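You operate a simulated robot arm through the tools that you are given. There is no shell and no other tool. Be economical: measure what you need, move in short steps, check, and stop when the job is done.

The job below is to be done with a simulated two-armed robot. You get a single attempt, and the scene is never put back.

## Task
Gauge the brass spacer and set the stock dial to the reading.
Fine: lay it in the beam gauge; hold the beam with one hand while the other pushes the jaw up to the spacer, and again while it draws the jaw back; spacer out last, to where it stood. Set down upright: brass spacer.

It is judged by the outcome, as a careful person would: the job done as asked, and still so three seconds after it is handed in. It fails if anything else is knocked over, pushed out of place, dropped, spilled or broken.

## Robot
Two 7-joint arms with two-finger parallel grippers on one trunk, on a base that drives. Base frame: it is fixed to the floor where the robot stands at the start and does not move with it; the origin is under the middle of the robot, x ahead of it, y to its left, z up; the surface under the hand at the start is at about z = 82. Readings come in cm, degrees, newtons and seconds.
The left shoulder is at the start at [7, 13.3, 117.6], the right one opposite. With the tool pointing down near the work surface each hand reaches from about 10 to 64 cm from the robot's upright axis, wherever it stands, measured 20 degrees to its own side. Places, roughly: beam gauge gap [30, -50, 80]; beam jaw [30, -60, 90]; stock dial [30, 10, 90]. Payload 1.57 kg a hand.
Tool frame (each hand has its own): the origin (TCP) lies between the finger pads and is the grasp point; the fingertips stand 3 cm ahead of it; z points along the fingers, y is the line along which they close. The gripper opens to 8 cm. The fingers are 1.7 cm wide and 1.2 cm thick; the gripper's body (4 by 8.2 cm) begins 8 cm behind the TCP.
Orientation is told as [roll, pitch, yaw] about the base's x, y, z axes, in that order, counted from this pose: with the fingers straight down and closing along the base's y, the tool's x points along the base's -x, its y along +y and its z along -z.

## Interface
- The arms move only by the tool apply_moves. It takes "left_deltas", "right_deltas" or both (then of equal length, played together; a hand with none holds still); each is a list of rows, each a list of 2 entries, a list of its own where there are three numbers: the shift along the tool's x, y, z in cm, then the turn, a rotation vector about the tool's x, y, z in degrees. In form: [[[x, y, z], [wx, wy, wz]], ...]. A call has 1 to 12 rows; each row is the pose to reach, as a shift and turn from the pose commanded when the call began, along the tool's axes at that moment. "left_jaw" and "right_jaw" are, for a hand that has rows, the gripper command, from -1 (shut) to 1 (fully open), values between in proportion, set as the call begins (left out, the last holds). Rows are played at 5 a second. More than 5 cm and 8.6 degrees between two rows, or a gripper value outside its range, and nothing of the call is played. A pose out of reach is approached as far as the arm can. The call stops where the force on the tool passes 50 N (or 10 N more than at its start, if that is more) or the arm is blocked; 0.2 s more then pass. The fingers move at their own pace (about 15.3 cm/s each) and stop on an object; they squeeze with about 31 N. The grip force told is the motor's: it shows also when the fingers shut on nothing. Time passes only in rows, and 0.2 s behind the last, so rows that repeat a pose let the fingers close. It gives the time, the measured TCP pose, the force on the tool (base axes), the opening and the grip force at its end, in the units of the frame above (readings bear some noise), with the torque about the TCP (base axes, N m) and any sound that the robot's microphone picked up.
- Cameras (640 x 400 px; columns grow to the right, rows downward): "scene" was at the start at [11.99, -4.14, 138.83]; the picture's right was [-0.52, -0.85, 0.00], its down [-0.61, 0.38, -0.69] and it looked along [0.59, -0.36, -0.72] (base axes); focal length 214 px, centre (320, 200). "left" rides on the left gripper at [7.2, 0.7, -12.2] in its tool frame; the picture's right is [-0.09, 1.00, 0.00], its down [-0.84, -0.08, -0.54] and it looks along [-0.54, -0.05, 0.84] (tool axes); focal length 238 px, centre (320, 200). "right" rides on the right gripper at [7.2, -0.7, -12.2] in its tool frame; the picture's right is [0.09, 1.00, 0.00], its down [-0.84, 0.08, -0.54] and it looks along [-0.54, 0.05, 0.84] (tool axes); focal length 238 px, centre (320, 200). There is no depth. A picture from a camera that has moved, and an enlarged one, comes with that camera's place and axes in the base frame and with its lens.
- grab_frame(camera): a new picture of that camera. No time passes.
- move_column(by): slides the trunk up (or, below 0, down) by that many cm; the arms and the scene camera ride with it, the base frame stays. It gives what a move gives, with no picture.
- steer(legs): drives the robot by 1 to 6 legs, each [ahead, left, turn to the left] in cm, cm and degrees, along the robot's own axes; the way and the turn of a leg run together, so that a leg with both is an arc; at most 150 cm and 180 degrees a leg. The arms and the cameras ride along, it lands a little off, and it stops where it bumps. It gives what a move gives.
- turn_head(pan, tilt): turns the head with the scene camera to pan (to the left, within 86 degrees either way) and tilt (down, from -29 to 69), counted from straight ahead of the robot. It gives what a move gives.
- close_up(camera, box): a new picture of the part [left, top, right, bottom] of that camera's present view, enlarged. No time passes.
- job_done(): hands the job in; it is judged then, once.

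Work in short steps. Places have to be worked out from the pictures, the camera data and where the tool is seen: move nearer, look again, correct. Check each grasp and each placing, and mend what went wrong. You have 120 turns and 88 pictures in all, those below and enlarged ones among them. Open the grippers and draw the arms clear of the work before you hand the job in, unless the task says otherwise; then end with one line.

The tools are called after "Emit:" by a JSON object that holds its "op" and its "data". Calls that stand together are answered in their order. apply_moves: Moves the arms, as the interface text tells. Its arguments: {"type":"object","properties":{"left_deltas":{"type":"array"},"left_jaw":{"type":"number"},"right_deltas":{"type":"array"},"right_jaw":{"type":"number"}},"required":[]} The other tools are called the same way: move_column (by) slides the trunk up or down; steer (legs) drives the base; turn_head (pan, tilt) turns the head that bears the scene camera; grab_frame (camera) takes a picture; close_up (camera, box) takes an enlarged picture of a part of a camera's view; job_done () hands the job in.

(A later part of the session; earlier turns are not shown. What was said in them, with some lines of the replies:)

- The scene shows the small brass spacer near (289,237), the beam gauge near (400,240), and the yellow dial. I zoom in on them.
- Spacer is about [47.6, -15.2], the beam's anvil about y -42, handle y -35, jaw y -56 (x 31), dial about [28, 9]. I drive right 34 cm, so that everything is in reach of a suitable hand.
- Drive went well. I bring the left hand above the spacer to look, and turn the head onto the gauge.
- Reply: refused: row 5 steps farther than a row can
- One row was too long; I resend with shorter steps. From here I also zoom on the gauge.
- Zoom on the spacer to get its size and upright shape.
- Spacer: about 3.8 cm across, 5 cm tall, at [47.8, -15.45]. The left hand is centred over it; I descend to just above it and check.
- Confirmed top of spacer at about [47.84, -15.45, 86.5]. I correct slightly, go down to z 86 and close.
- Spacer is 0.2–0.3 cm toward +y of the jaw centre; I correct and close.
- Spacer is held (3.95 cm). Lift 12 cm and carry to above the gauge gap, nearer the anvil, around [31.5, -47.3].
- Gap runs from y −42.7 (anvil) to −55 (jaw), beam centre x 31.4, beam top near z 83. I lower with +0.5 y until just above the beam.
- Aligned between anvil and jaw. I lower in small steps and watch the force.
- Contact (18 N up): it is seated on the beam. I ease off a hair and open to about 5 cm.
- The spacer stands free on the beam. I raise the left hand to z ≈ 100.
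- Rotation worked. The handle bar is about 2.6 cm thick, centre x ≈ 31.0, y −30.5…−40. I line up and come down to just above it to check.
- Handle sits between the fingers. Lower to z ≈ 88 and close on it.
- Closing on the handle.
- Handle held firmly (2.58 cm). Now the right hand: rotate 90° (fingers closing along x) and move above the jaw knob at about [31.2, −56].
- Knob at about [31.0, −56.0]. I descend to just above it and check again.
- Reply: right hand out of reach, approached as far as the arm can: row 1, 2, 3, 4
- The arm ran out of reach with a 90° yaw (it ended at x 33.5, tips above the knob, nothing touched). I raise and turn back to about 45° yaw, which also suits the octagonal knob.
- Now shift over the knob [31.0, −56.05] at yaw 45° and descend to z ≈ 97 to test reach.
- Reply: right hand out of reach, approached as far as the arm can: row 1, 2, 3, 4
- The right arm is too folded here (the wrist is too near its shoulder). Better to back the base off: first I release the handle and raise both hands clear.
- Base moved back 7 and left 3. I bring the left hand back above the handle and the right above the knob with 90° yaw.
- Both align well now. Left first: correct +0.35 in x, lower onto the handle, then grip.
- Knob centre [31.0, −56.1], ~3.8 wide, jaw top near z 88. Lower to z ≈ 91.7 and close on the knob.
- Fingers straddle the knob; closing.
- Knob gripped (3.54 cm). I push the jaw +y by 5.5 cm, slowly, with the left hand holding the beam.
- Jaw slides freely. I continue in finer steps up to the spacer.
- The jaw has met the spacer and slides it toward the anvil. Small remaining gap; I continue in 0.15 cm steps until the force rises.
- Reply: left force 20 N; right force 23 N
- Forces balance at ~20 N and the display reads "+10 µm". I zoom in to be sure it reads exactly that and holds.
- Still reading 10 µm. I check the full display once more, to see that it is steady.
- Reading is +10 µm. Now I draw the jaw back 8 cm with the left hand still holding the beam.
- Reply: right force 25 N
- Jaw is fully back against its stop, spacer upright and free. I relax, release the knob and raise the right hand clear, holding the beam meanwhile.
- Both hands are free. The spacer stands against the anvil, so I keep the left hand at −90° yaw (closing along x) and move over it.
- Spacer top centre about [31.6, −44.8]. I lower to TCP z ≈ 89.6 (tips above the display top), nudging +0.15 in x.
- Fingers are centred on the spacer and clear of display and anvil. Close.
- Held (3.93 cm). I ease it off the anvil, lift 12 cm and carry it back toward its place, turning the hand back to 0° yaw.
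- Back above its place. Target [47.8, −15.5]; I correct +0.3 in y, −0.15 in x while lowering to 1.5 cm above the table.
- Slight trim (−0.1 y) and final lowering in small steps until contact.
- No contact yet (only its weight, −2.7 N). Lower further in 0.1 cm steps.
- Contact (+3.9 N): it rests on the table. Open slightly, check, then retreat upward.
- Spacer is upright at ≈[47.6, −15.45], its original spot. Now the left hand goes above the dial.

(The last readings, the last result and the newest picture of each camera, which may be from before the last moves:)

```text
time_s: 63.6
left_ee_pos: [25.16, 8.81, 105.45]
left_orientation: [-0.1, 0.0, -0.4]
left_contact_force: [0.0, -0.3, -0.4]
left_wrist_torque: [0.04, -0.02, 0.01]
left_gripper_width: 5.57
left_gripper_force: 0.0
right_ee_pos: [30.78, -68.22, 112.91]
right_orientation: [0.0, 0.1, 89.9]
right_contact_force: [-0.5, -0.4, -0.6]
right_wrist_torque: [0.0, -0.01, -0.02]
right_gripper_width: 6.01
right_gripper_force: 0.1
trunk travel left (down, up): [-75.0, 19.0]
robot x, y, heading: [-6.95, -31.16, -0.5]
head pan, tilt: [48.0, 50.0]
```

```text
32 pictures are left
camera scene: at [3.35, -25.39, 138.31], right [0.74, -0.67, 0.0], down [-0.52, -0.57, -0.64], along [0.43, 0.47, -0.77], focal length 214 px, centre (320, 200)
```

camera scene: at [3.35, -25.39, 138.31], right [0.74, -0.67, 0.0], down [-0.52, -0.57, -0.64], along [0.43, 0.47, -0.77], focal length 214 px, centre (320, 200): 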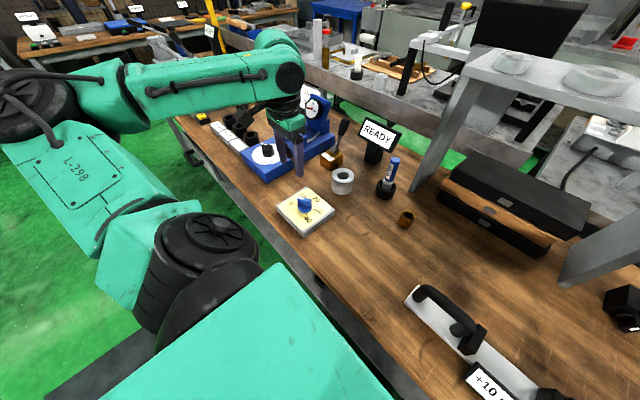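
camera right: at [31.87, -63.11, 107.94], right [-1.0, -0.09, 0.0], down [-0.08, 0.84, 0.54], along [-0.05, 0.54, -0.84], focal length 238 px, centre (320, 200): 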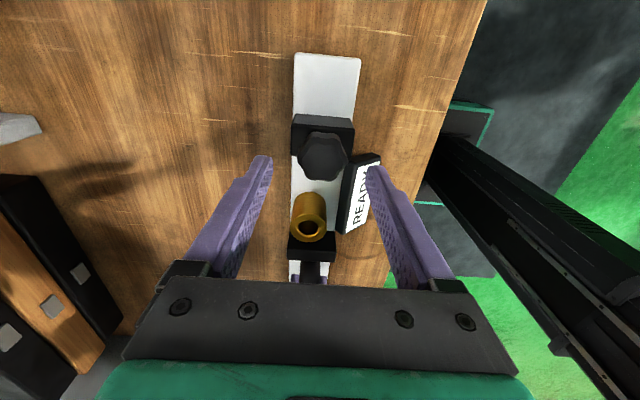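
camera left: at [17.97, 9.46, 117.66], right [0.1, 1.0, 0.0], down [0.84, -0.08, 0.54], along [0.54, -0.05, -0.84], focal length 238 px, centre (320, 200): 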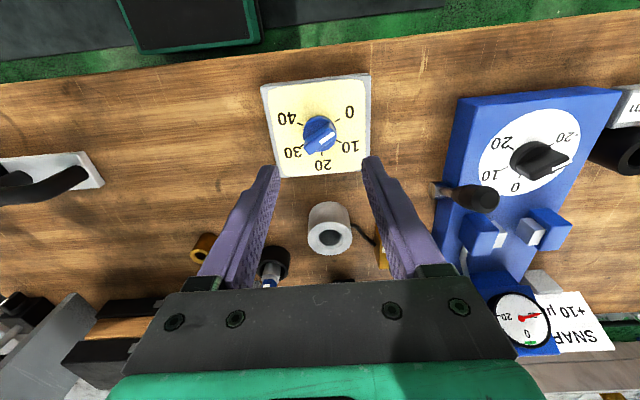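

Emit:
{"op": "close_up", "data": {"camera": "left", "box": [250, 65, 390, 185]}}

Emit:
{"op": "close_up", "data": {"camera": "left", "box": [450, 80, 640, 360]}}

```text
3.33 times, centred on (320, 125) of left
camera zoom: at [17.97, 9.46, 117.66], right [0.1, 1.0, 0.0], down [0.84, -0.08, 0.54], along [0.54, -0.05, -0.84], focal length 794 px, centre (320, 450)
```

zoom: 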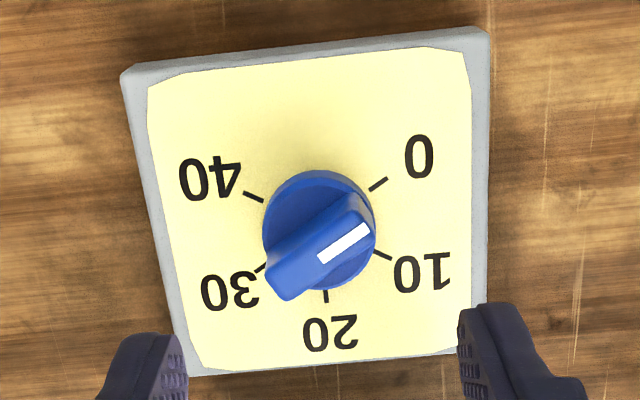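

```text
1.43 times, centred on (545, 220) of left
camera zoom: at [17.97, 9.46, 117.66], right [0.1, 1.0, 0.0], down [0.84, -0.08, 0.54], along [0.54, -0.05, -0.84], focal length 340 px, centre (-1, 171)
```

zoom: 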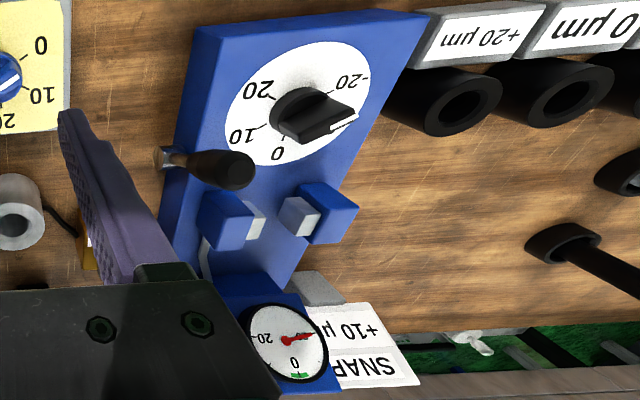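

The dial's white pointer lies along the 0 direction (ticks are 60° apart; 10 is 60° clockwise from above). Knob centre ≈ [28.2, 8.55], top z ≈ 87. I turn the left hand to −60° yaw so that the fingers straddle the ridge, and move above the knob.

Emit:
{"op": "apply_moves", "data": {"left_deltas": [[[-0.4, 0, 0.5], [0, 0, 7.5]], [[-0.8, 0, 1], [0, 0, 15]], [[-1.2, 0, 2], [0, 0, 22.5]], [[-1.6, 0, 3], [0, 0, 30]], [[-2, -0.1, 4], [0, 0, 37.5]], [[-2.4, -0.15, 5], [0, 0, 45]], [[-2.8, -0.15, 6], [0, 0, 52.5]], [[-3.2, -0.15, 7], [0, 0, 59.6]], [[-3.2, -0.15, 8], [0, 0, 59.6]]], "left_jaw": 0}}

Emit:
{"op": "grab_frame", "data": {"camera": "left"}}

Emit:
{"op": "close_up", "data": {"camera": "scene", "box": [250, 170, 370, 250]}}

```text
time_s: 65.6
left_ee_pos: [28.13, 8.79, 97.64]
left_orientation: [0.0, 0.0, -60.2]
left_contact_force: [0.2, -0.3, -1.0]
left_wrist_torque: [0.02, 0.03, -0.04]
left_gripper_width: 4.02
left_gripper_force: 0.1
right_ee_pos: [30.52, -68.34, 112.65]
right_orientation: [0.0, 0.0, 89.9]
right_contact_force: [-0.4, 0.6, 0.4]
right_wrist_torque: [0.02, -0.01, -0.01]
right_gripper_width: 6.0
right_gripper_force: 0.0
trunk travel left (down, up): [-75.0, 19.0]
robot x, y, heading: [-6.99, -31.06, -0.3]
head pan, tilt: [48.0, 50.0]
```

```text
29 pictures are left
camera left: at [25.14, 15.21, 109.83], right [0.91, 0.42, 0.0], down [0.35, -0.76, 0.54], along [0.23, -0.49, -0.84], focal length 238 px, centre (320, 200)
```

left: 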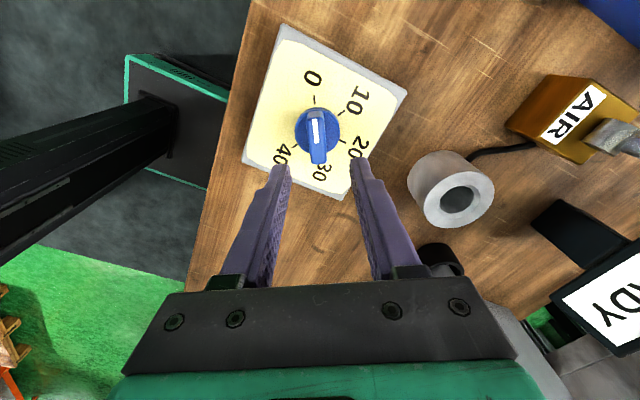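

```text
5.00 times, centred on (310, 210) of scene
camera zoom: at [3.36, -25.38, 138.31], right [0.74, -0.67, 0.0], down [-0.52, -0.57, -0.64], along [0.43, 0.47, -0.77], focal length 1072 px, centre (370, 150)
```

zoom: 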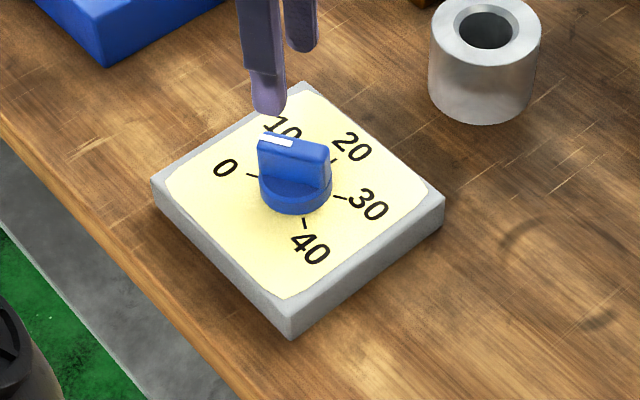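

Pointer confirmed at 0, and ridge lines up with the fingers. Trim slightly and lower to z ≈ 90 to look.

Emit:
{"op": "apply_moves", "data": {"left_deltas": [[[-0.05, -0.2, 3], [0, 0, 0]], [[-0.05, -0.2, 6], [0, 0, 0]], [[-0.05, -0.2, 7.4], [0, 0, 0]], [[-0.05, -0.2, 7.4], [0, 0, 0]]]}}

Emit:
{"op": "close_up", "data": {"camera": "left", "box": [240, 80, 400, 280]}}

Emit:
{"op": "close_up", "data": {"camera": "scene", "box": [260, 180, 340, 240]}}

```text
time_s: 66.6
left_ee_pos: [27.91, 8.55, 90.17]
left_orientation: [-0.1, 0.0, -59.9]
left_contact_force: [0.0, -0.4, 0.0]
left_wrist_torque: [0.0, 0.01, 0.01]
left_gripper_width: 4.03
left_gripper_force: 0.0
right_ee_pos: [30.59, -68.31, 112.58]
right_orientation: [0.1, -0.1, 89.9]
right_contact_force: [0.1, -1.0, 0.1]
right_wrist_torque: [0.04, 0.0, -0.02]
right_gripper_width: 6.01
right_gripper_force: 0.0
trunk travel left (down, up): [-75.0, 19.0]
robot x, y, heading: [-7.26, -31.36, -0.5]
head pan, tilt: [48.0, 50.0]
```

```text
2.00 times, centred on (320, 180) of left
camera zoom: at [25.05, 15.06, 102.3], right [0.91, 0.42, 0.0], down [0.35, -0.76, 0.54], along [0.23, -0.49, -0.84], focal length 477 px, centre (320, 240)
```

zoom: 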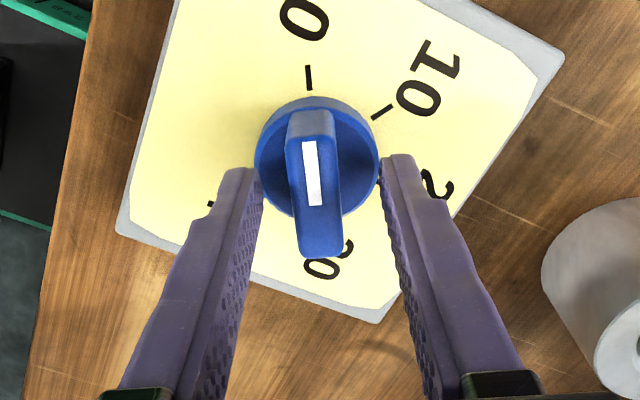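

```text
6.67 times, centred on (300, 210) of scene
camera zoom: at [3.35, -25.39, 138.31], right [0.74, -0.67, 0.0], down [-0.52, -0.57, -0.64], along [0.43, 0.47, -0.77], focal length 1430 px, centre (453, 133)
```

zoom: 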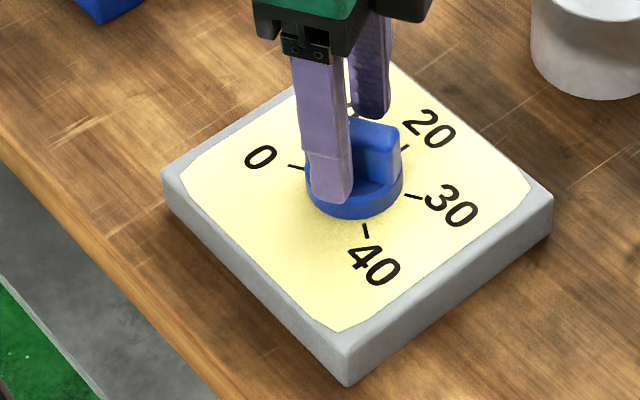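

Fingers straddle the ridge symmetrically. Lower 1.2 cm and close on the ridge.

Emit:
{"op": "apply_moves", "data": {"left_deltas": [[[0, -0.05, 0.6], [0, 0, 0]], [[0, -0.05, 1.2], [0, 0, 0]], [[0, -0.05, 1.2], [0, 0, 0]]]}}

Emit:
{"op": "apply_moves", "data": {"left_deltas": [[[0, 0, 0], [0, 0, 0]], [[0, 0, 0], [0, 0, 0]], [[0, 0, 0], [0, 0, 0]]], "left_jaw": -1}}

Emit:
{"op": "close_up", "data": {"camera": "left", "box": [240, 80, 400, 280]}}

```text
time_s: 67.4
left_ee_pos: [28.01, 8.39, 89.5]
left_orientation: [0.7, 0.1, -60.0]
left_contact_force: [-0.5, 5.2, 33.6]
left_wrist_torque: [-0.18, 0.67, -0.01]
left_gripper_width: 3.75
left_gripper_force: 0.1
right_ee_pos: [30.3, -68.57, 112.8]
right_orientation: [-0.2, -0.2, 89.9]
right_contact_force: [-0.2, -0.2, 0.4]
right_wrist_torque: [0.02, 0.0, 0.01]
right_gripper_width: 6.0
right_gripper_force: 0.0
trunk travel left (down, up): [-75.0, 19.0]
robot x, y, heading: [-7.18, -31.17, -0.3]
head pan, tilt: [48.0, 50.0]
```

```text
time_s: 67.9
left_ee_pos: [27.86, 8.3, 89.52]
left_orientation: [0.5, 0.2, -59.9]
left_contact_force: [-3.3, -0.3, 14.5]
left_wrist_torque: [-0.99, 1.05, -0.01]
left_gripper_width: 1.6
left_gripper_force: 31.5
right_ee_pos: [30.27, -68.54, 112.71]
right_orientation: [-0.2, -0.1, 89.9]
right_contact_force: [0.0, 0.5, -0.2]
right_wrist_torque: [0.01, 0.0, 0.01]
right_gripper_width: 6.01
right_gripper_force: 0.0
trunk travel left (down, up): [-75.0, 19.0]
robot x, y, heading: [-7.34, -31.36, -0.5]
head pan, tilt: [48.0, 50.0]
stopped in row 2 (left hand): the force on the tool passed its limit at 59 N (the readings are from after the stop); the commanded pose is now the measured one
```

```text
2.00 times, centred on (320, 180) of left
camera zoom: at [24.88, 14.83, 101.67], right [0.91, 0.42, 0.01], down [0.35, -0.77, 0.54], along [0.23, -0.49, -0.84], focal length 477 px, centre (320, 240)
```

zoom: 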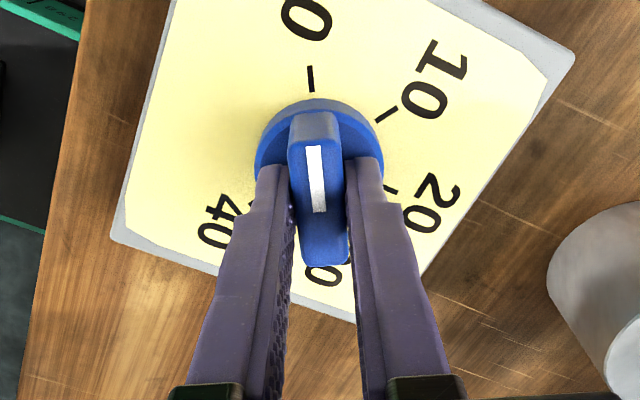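

The tips met the collar (z ≈ 86.5), so I was 0.5 cm too low for free closing, and the picture shows the knob axis about 0.6 cm further along tool +x. I open, rise 0.4 cm, shift +0.55 and regrip.

Emit:
{"op": "apply_moves", "data": {"left_deltas": [[[0, 0, 0], [0, 0, 0]], [[0, 0, -0.4], [0, 0, 0]], [[0.55, 0, -0.4], [0, 0, 0]], [[0.55, 0, -0.4], [0, 0, 0]]], "left_jaw": -0.3}}

Emit:
{"op": "close_up", "data": {"camera": "left", "box": [240, 80, 400, 280]}}

```text
time_s: 68.9
left_ee_pos: [27.82, 9.1, 89.74]
left_orientation: [0.2, 0.0, -59.8]
left_contact_force: [-0.4, 0.5, 0.6]
left_wrist_torque: [0.03, 0.03, -0.03]
left_gripper_width: 2.79
left_gripper_force: 0.0
right_ee_pos: [30.67, -68.25, 112.75]
right_orientation: [0.1, -0.1, 89.9]
right_contact_force: [0.0, -0.4, 0.2]
right_wrist_torque: [0.02, 0.02, 0.0]
right_gripper_width: 6.0
right_gripper_force: 0.1
trunk travel left (down, up): [-75.0, 19.0]
robot x, y, heading: [-7.41, -30.81, -0.3]
head pan, tilt: [48.0, 50.0]
```

```text
2.00 times, centred on (320, 180) of left
camera zoom: at [24.88, 15.5, 101.88], right [0.91, 0.42, 0.0], down [0.35, -0.76, 0.54], along [0.23, -0.49, -0.84], focal length 477 px, centre (320, 240)
```

zoom: 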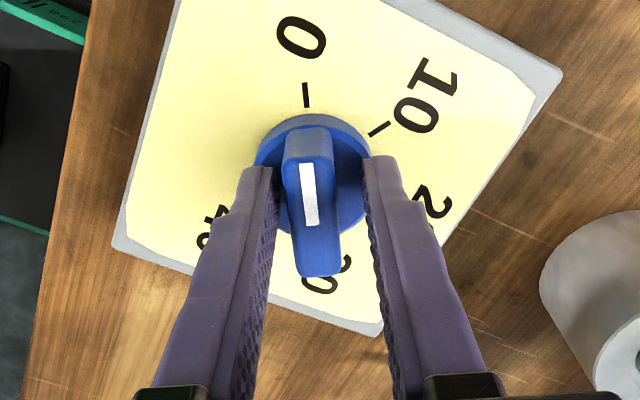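

Well centred along the ridge now; shift −0.22 along tool y and close.

Emit:
{"op": "apply_moves", "data": {"left_deltas": [[[0, -0.22, 0], [0, 0, 0]], [[0, -0.22, 0], [0, 0, 0]]]}}

Emit:
{"op": "apply_moves", "data": {"left_deltas": [[[0, 0, 0], [0, 0, 0]], [[0, 0, 0], [0, 0, 0]], [[0, 0, 0], [0, 0, 0]]], "left_jaw": -1}}

Emit:
{"op": "close_up", "data": {"camera": "left", "box": [240, 80, 400, 280]}}

```text
time_s: 69.5
left_ee_pos: [27.67, 9.02, 89.64]
left_orientation: [0.4, 0.0, -59.9]
left_contact_force: [0.0, 0.3, -1.3]
left_wrist_torque: [0.0, -0.04, 0.0]
left_gripper_width: 2.81
left_gripper_force: 0.0
right_ee_pos: [30.61, -68.29, 112.66]
right_orientation: [0.0, 0.0, 89.9]
right_contact_force: [0.4, -0.4, 0.9]
right_wrist_torque: [-0.02, 0.0, 0.04]
right_gripper_width: 6.0
right_gripper_force: 0.1
trunk travel left (down, up): [-75.0, 19.0]
robot x, y, heading: [-6.89, -31.04, -0.2]
head pan, tilt: [48.0, 50.0]
```

```text
time_s: 70.3
left_ee_pos: [27.57, 8.81, 89.6]
left_orientation: [0.2, -0.1, -60.0]
left_contact_force: [-2.9, -1.8, -2.5]
left_wrist_torque: [-0.34, 0.55, 0.0]
left_gripper_width: 1.58
left_gripper_force: 31.2
right_ee_pos: [30.47, -68.4, 112.71]
right_orientation: [0.0, 0.0, 89.9]
right_contact_force: [-1.0, 0.0, -0.4]
right_wrist_torque: [0.0, -0.01, -0.04]
right_gripper_width: 5.98
right_gripper_force: 0.1
trunk travel left (down, up): [-75.0, 19.0]
robot x, y, heading: [-6.97, -31.18, -0.3]
head pan, tilt: [48.0, 50.0]
```

```text
2.00 times, centred on (320, 180) of left
camera zoom: at [24.65, 15.39, 101.84], right [0.91, 0.42, 0.0], down [0.35, -0.76, 0.54], along [0.23, -0.49, -0.84], focal length 477 px, centre (320, 240)
```

zoom: 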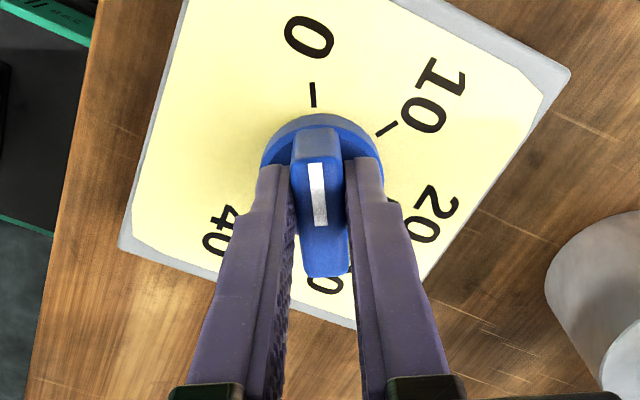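

Clean grip with little force. I turn 30° clockwise (seen from above) first, and check.

Emit:
{"op": "apply_moves", "data": {"left_deltas": [[[0, 0, 0], [0, 0, 6]], [[0, 0, 0], [0, 0, 12]], [[0, 0, 0], [0, 0, 18]], [[0, 0, 0], [0, 0, 24]], [[0, 0, 0], [0, 0, 30]], [[0, 0, 0], [0, 0, 30]]]}}

Emit:
{"op": "close_up", "data": {"camera": "left", "box": [240, 80, 400, 280]}}

```text
time_s: 71.7
left_ee_pos: [27.9, 9.08, 89.64]
left_orientation: [0.4, 0.3, -90.0]
left_contact_force: [8.1, 5.8, 12.2]
left_wrist_torque: [-0.71, 0.6, 0.03]
left_gripper_width: 1.6
left_gripper_force: 31.1
right_ee_pos: [30.7, -68.16, 112.74]
right_orientation: [0.1, 0.0, 89.9]
right_contact_force: [0.2, -0.1, 0.4]
right_wrist_torque: [-0.03, -0.02, 0.02]
right_gripper_width: 6.0
right_gripper_force: 0.0
trunk travel left (down, up): [-75.0, 19.0]
robot x, y, heading: [-6.8, -31.46, -0.5]
head pan, tilt: [48.0, 50.0]
```

```text
2.00 times, centred on (320, 180) of left
camera zoom: at [28.53, 16.05, 101.86], right [1.0, -0.09, 0.01], down [-0.08, -0.84, 0.54], along [-0.04, -0.54, -0.84], focal length 477 px, centre (320, 240)
```

zoom: 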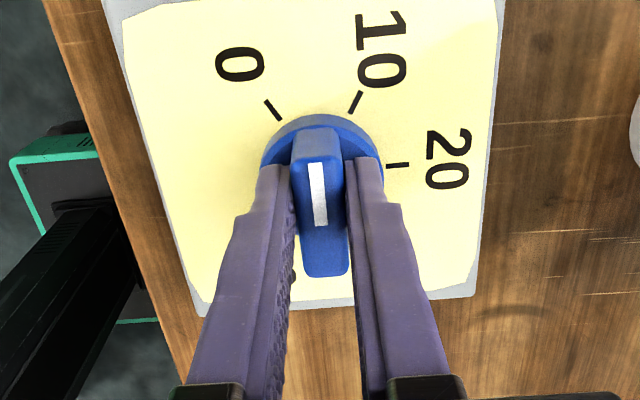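

The knob turned with the hand, now midway between 0 and 10. Another 30°.

Emit:
{"op": "apply_moves", "data": {"left_deltas": [[[0, 0, -0.1], [0, 0, 6]], [[0, 0, -0.1], [0, 0, 12]], [[0, 0, -0.1], [0, 0, 18]], [[0, 0, -0.1], [0, 0, 24]], [[0, 0, -0.1], [0, 0, 30]], [[0, 0, -0.1], [0, 0, 30]]]}}

Emit:
{"op": "close_up", "data": {"camera": "left", "box": [240, 80, 400, 280]}}

```text
time_s: 73.1
left_ee_pos: [28.19, 8.88, 89.66]
left_orientation: [0.1, 0.2, -120.1]
left_contact_force: [20.2, 3.3, 3.8]
left_wrist_torque: [0.12, -0.31, 0.07]
left_gripper_width: 1.59
left_gripper_force: 31.0
right_ee_pos: [31.02, -68.25, 112.68]
right_orientation: [0.2, 0.0, 89.9]
right_contact_force: [-0.2, 0.3, 0.0]
right_wrist_torque: [0.04, -0.01, 0.01]
right_gripper_width: 6.0
right_gripper_force: 0.1
trunk travel left (down, up): [-75.0, 19.0]
robot x, y, heading: [-7.18, -31.22, -0.4]
head pan, tilt: [48.0, 50.0]
```

```text
2.00 times, centred on (320, 180) of left
camera zoom: at [32.33, 14.71, 101.85], right [0.82, -0.58, 0.0], down [-0.49, -0.69, 0.54], along [-0.31, -0.44, -0.84], focal length 477 px, centre (320, 240)
```

zoom: 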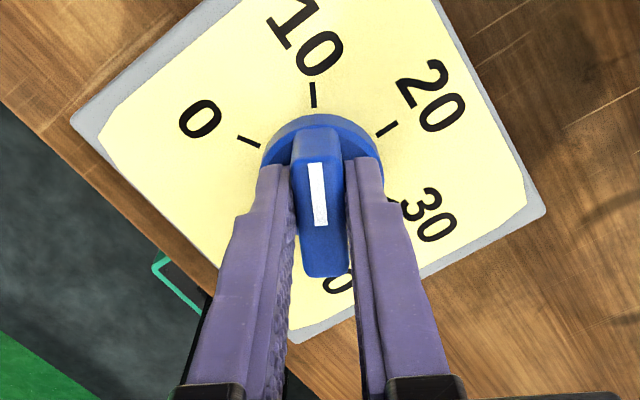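

Pointer is on 10. There's a 20 N sideways strain; I relieve it by 0.35 cm in +x before releasing.

Emit:
{"op": "apply_moves", "data": {"left_deltas": [[[0.1, 0.15, 0], [0, 0, 0]], [[0.18, 0.3, 0], [0, 0, 0]], [[0.18, 0.3, 0], [0, 0, 0]]]}}

Emit:
{"op": "close_up", "data": {"camera": "scene", "box": [260, 180, 340, 240]}}

```text
time_s: 73.9
left_ee_pos: [28.2, 8.94, 89.59]
left_orientation: [0.0, 0.2, -119.9]
left_contact_force: [12.6, 2.9, 1.1]
left_wrist_torque: [0.76, -0.72, 0.06]
left_gripper_width: 1.57
left_gripper_force: 31.4
right_ee_pos: [30.9, -68.38, 112.58]
right_orientation: [0.1, 0.0, 89.9]
right_contact_force: [-0.2, 0.0, 0.2]
right_wrist_torque: [0.02, 0.04, 0.03]
right_gripper_width: 6.01
right_gripper_force: 0.0
trunk travel left (down, up): [-75.0, 19.0]
robot x, y, heading: [-6.97, -31.04, -0.2]
head pan, tilt: [48.0, 50.0]
```

```text
6.67 times, centred on (300, 210) of scene
camera zoom: at [3.67, -25.34, 138.27], right [0.74, -0.67, 0.0], down [-0.52, -0.57, -0.64], along [0.43, 0.47, -0.77], focal length 1430 px, centre (453, 133)
```

zoom: 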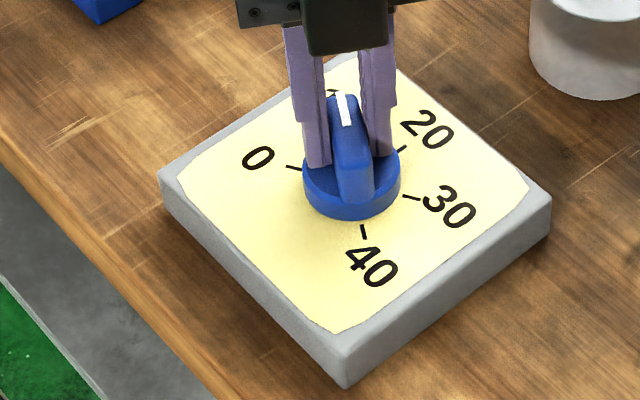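

Strain down to 12.6 N; another equal relief, then open.

Emit:
{"op": "apply_moves", "data": {"left_deltas": [[[0.1, 0.2, 0], [0, 0, 0]], [[0.22, 0.4, 0], [0, 0, 0]], [[0.22, 0.4, 0], [0, 0, 0]]]}}

```text
time_s: 74.7
left_ee_pos: [28.19, 9.02, 89.71]
left_orientation: [0.0, 0.0, -119.9]
left_contact_force: [-6.7, -0.5, -1.8]
left_wrist_torque: [0.05, 0.06, -0.02]
left_gripper_width: 1.57
left_gripper_force: 31.1
right_ee_pos: [30.42, -68.29, 112.69]
right_orientation: [-0.1, 0.0, 90.0]
right_contact_force: [-0.3, 0.3, -0.7]
right_wrist_torque: [-0.01, 0.01, 0.01]
right_gripper_width: 5.98
right_gripper_force: 0.0
trunk travel left (down, up): [-75.0, 19.0]
robot x, y, heading: [-7.04, -30.65, -0.4]
head pan, tilt: [48.0, 50.0]
```

Strain is now small. I open moderately and rise straight up.

Emit:
{"op": "apply_moves", "data": {"left_deltas": [[[-0.08, -0.12, 0], [0, 0, 0]], [[-0.08, -0.12, 0], [0, 0, 0]]]}}

Emit:
{"op": "apply_moves", "data": {"left_deltas": [[[0, 0, 0], [0, 0, 0]], [[0, 0, 0], [0, 0, 0]], [[0, 0, -2], [0, 0, 0]], [[0, 0, -6], [0, 0, 0]], [[0, 0, -11], [0, 0, 0]], [[0, 0, -15], [0, 0, 0]]], "left_jaw": -0.2}}

Emit:
{"op": "grab_frame", "data": {"camera": "left"}}

Emit:
{"op": "close_up", "data": {"camera": "scene", "box": [260, 180, 340, 240]}}

```text
time_s: 75.3
left_ee_pos: [28.1, 8.99, 89.56]
left_orientation: [0.1, 0.1, -119.8]
left_contact_force: [-6.0, -2.3, -4.3]
left_wrist_torque: [-0.76, 0.72, -0.01]
left_gripper_width: 1.62
left_gripper_force: 32.0
right_ee_pos: [30.51, -68.25, 112.79]
right_orientation: [0.0, 0.0, 89.8]
right_contact_force: [1.1, 0.5, -0.1]
right_wrist_torque: [-0.04, 0.01, 0.03]
right_gripper_width: 6.03
right_gripper_force: 0.1
trunk travel left (down, up): [-75.0, 19.0]
robot x, y, heading: [-7.12, -31.0, -0.2]
head pan, tilt: [48.0, 50.0]
```

```text
time_s: 76.7
left_ee_pos: [28.4, 9.15, 104.9]
left_orientation: [0.1, 0.2, -120.0]
left_contact_force: [-0.2, -0.2, 0.3]
left_wrist_torque: [0.04, -0.01, 0.01]
left_gripper_width: 3.17
left_gripper_force: 0.0
right_ee_pos: [30.62, -68.45, 112.72]
right_orientation: [0.0, -0.1, 89.8]
right_contact_force: [0.1, -0.7, -0.8]
right_wrist_torque: [0.02, 0.01, 0.0]
right_gripper_width: 6.0
right_gripper_force: 0.1
trunk travel left (down, up): [-75.0, 19.0]
robot x, y, heading: [-7.02, -30.9, -0.2]
head pan, tilt: [48.0, 50.0]
```

```text
19 pictures are left
camera left: at [32.56, 14.87, 117.08], right [0.82, -0.58, 0.0], down [-0.49, -0.69, 0.54], along [-0.31, -0.44, -0.84], focal length 238 px, centre (320, 200)
```

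left: 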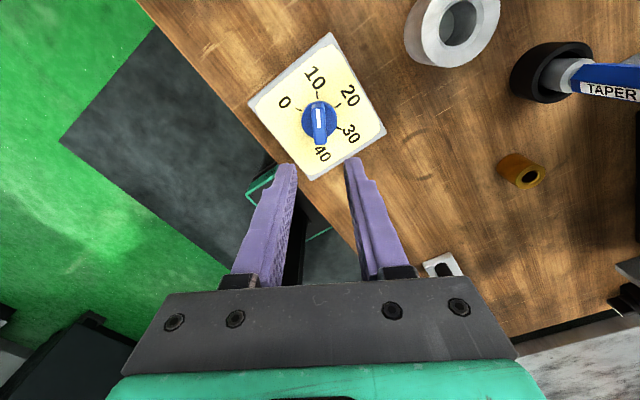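

```text
6.67 times, centred on (300, 210) of scene
camera zoom: at [3.35, -25.4, 138.3], right [0.74, -0.67, 0.0], down [-0.52, -0.57, -0.64], along [0.43, 0.47, -0.77], focal length 1430 px, centre (453, 133)
```

zoom: 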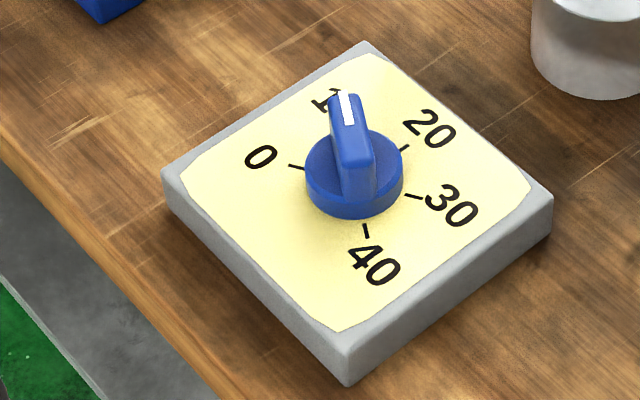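

The plate has not moved. I zoom in on the pointer to verify its angle against the 10 tick.

Emit:
{"op": "close_up", "data": {"camera": "left", "box": [270, 60, 370, 160]}}

```text
4.00 times, centred on (320, 110) of left
camera zoom: at [32.56, 14.87, 117.08], right [0.82, -0.58, 0.0], down [-0.49, -0.69, 0.54], along [-0.31, -0.44, -0.84], focal length 953 px, centre (320, 560)
```

zoom: 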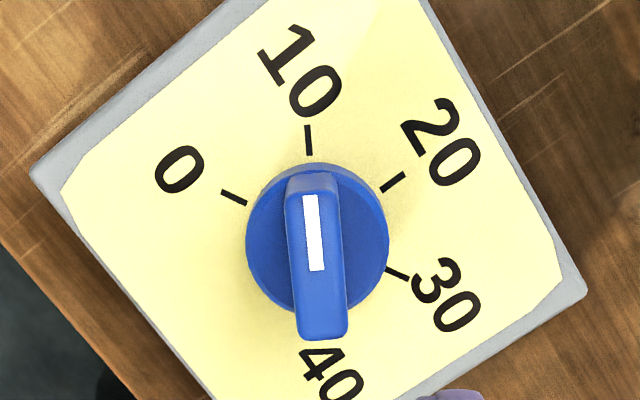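

Pointer is on 10 within ~2°. I raise and draw the left arm back, and open the right hand, then take a final overall look.

Emit:
{"op": "apply_moves", "data": {"left_deltas": [[[0, 0, -4], [0, 0, -8]], [[0, 0, -8], [0, 0, -16]], [[0, 0, -12], [0, 0, -24]], [[0, 0, -14], [0, 0, -32]], [[0, 0, -14], [0, 0, -40]], [[0, 0, -14], [0, 0, -48]], [[0, 0, -14], [0, 0, -56]]], "left_jaw": 1, "right_deltas": [[[0, 0, -2], [0, 0, 0]], [[0, 0, -4], [0, 0, 0]], [[0, 0, -6], [0, 0, 0]], [[0, 0, -6], [0, 0, 0]], [[0, 0, -6], [0, 0, 0]], [[0, 0, -6], [0, 0, 0]], [[0, 0, -6], [0, 0, 0]]], "right_jaw": 1}}

Emit:
{"op": "turn_head", "data": {"pan": 15, "tilt": 55}}

Emit:
{"op": "grab_frame", "data": {"camera": "scene"}}

```text
time_s: 78.3
left_ee_pos: [28.39, 8.82, 118.85]
left_orientation: [0.3, 0.0, -63.8]
left_contact_force: [0.4, -0.3, -0.5]
left_wrist_torque: [0.0, 0.02, -0.03]
left_gripper_width: 8.02
left_gripper_force: 0.0
right_ee_pos: [30.53, -68.22, 118.51]
right_orientation: [0.0, 0.0, 89.9]
right_contact_force: [-0.8, -0.4, 0.2]
right_wrist_torque: [-0.01, 0.01, 0.0]
right_gripper_width: 8.0
right_gripper_force: 0.0
trunk travel left (down, up): [-75.0, 19.0]
robot x, y, heading: [-6.87, -31.05, -0.1]
head pan, tilt: [48.0, 50.0]
```

```text
time_s: 79.3
left_ee_pos: [28.37, 8.83, 118.88]
left_orientation: [0.3, 0.0, -64.0]
left_contact_force: [-0.4, 0.5, -0.4]
left_wrist_torque: [-0.01, -0.02, -0.04]
left_gripper_width: 8.0
left_gripper_force: 0.1
right_ee_pos: [30.48, -68.24, 118.64]
right_orientation: [0.0, 0.0, 89.8]
right_contact_force: [0.1, 0.1, -0.2]
right_wrist_torque: [0.03, 0.01, -0.04]
right_gripper_width: 8.03
right_gripper_force: 0.1
trunk travel left (down, up): [-75.0, 19.0]
robot x, y, heading: [-7.09, -30.68, -0.6]
head pan, tilt: [15.0, 55.0]
```

```text
16 pictures are left
camera scene: at [5.14, -29.24, 137.66], right [0.25, -0.97, 0.0], down [-0.79, -0.21, -0.57], along [0.55, 0.15, -0.82], focal length 214 px, centre (320, 200)
```

scene: 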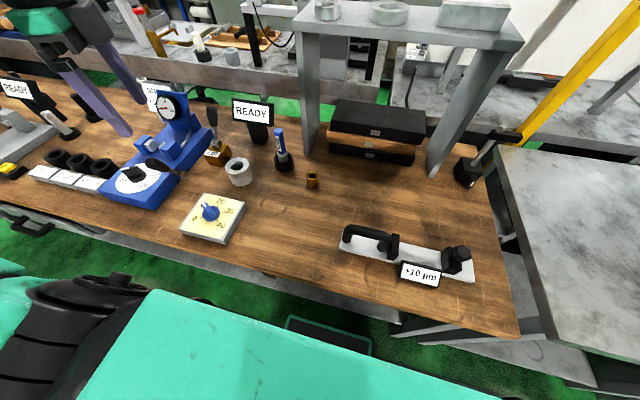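

Everything stands as it should: spacer upright at its place, jaw drawn back, beam not shifted, dial on 10, arms clear. I hand the job in.

Emit:
{"op": "job_done", "data": {}}

```text
The job is handed in.
```

The brass spacer gauged at +10 µm, and the stock dial is set to 10 (the pointer is within about 2° of the tick). The jaw is drawn back, the spacer stands upright where it was, and both arms are clear.
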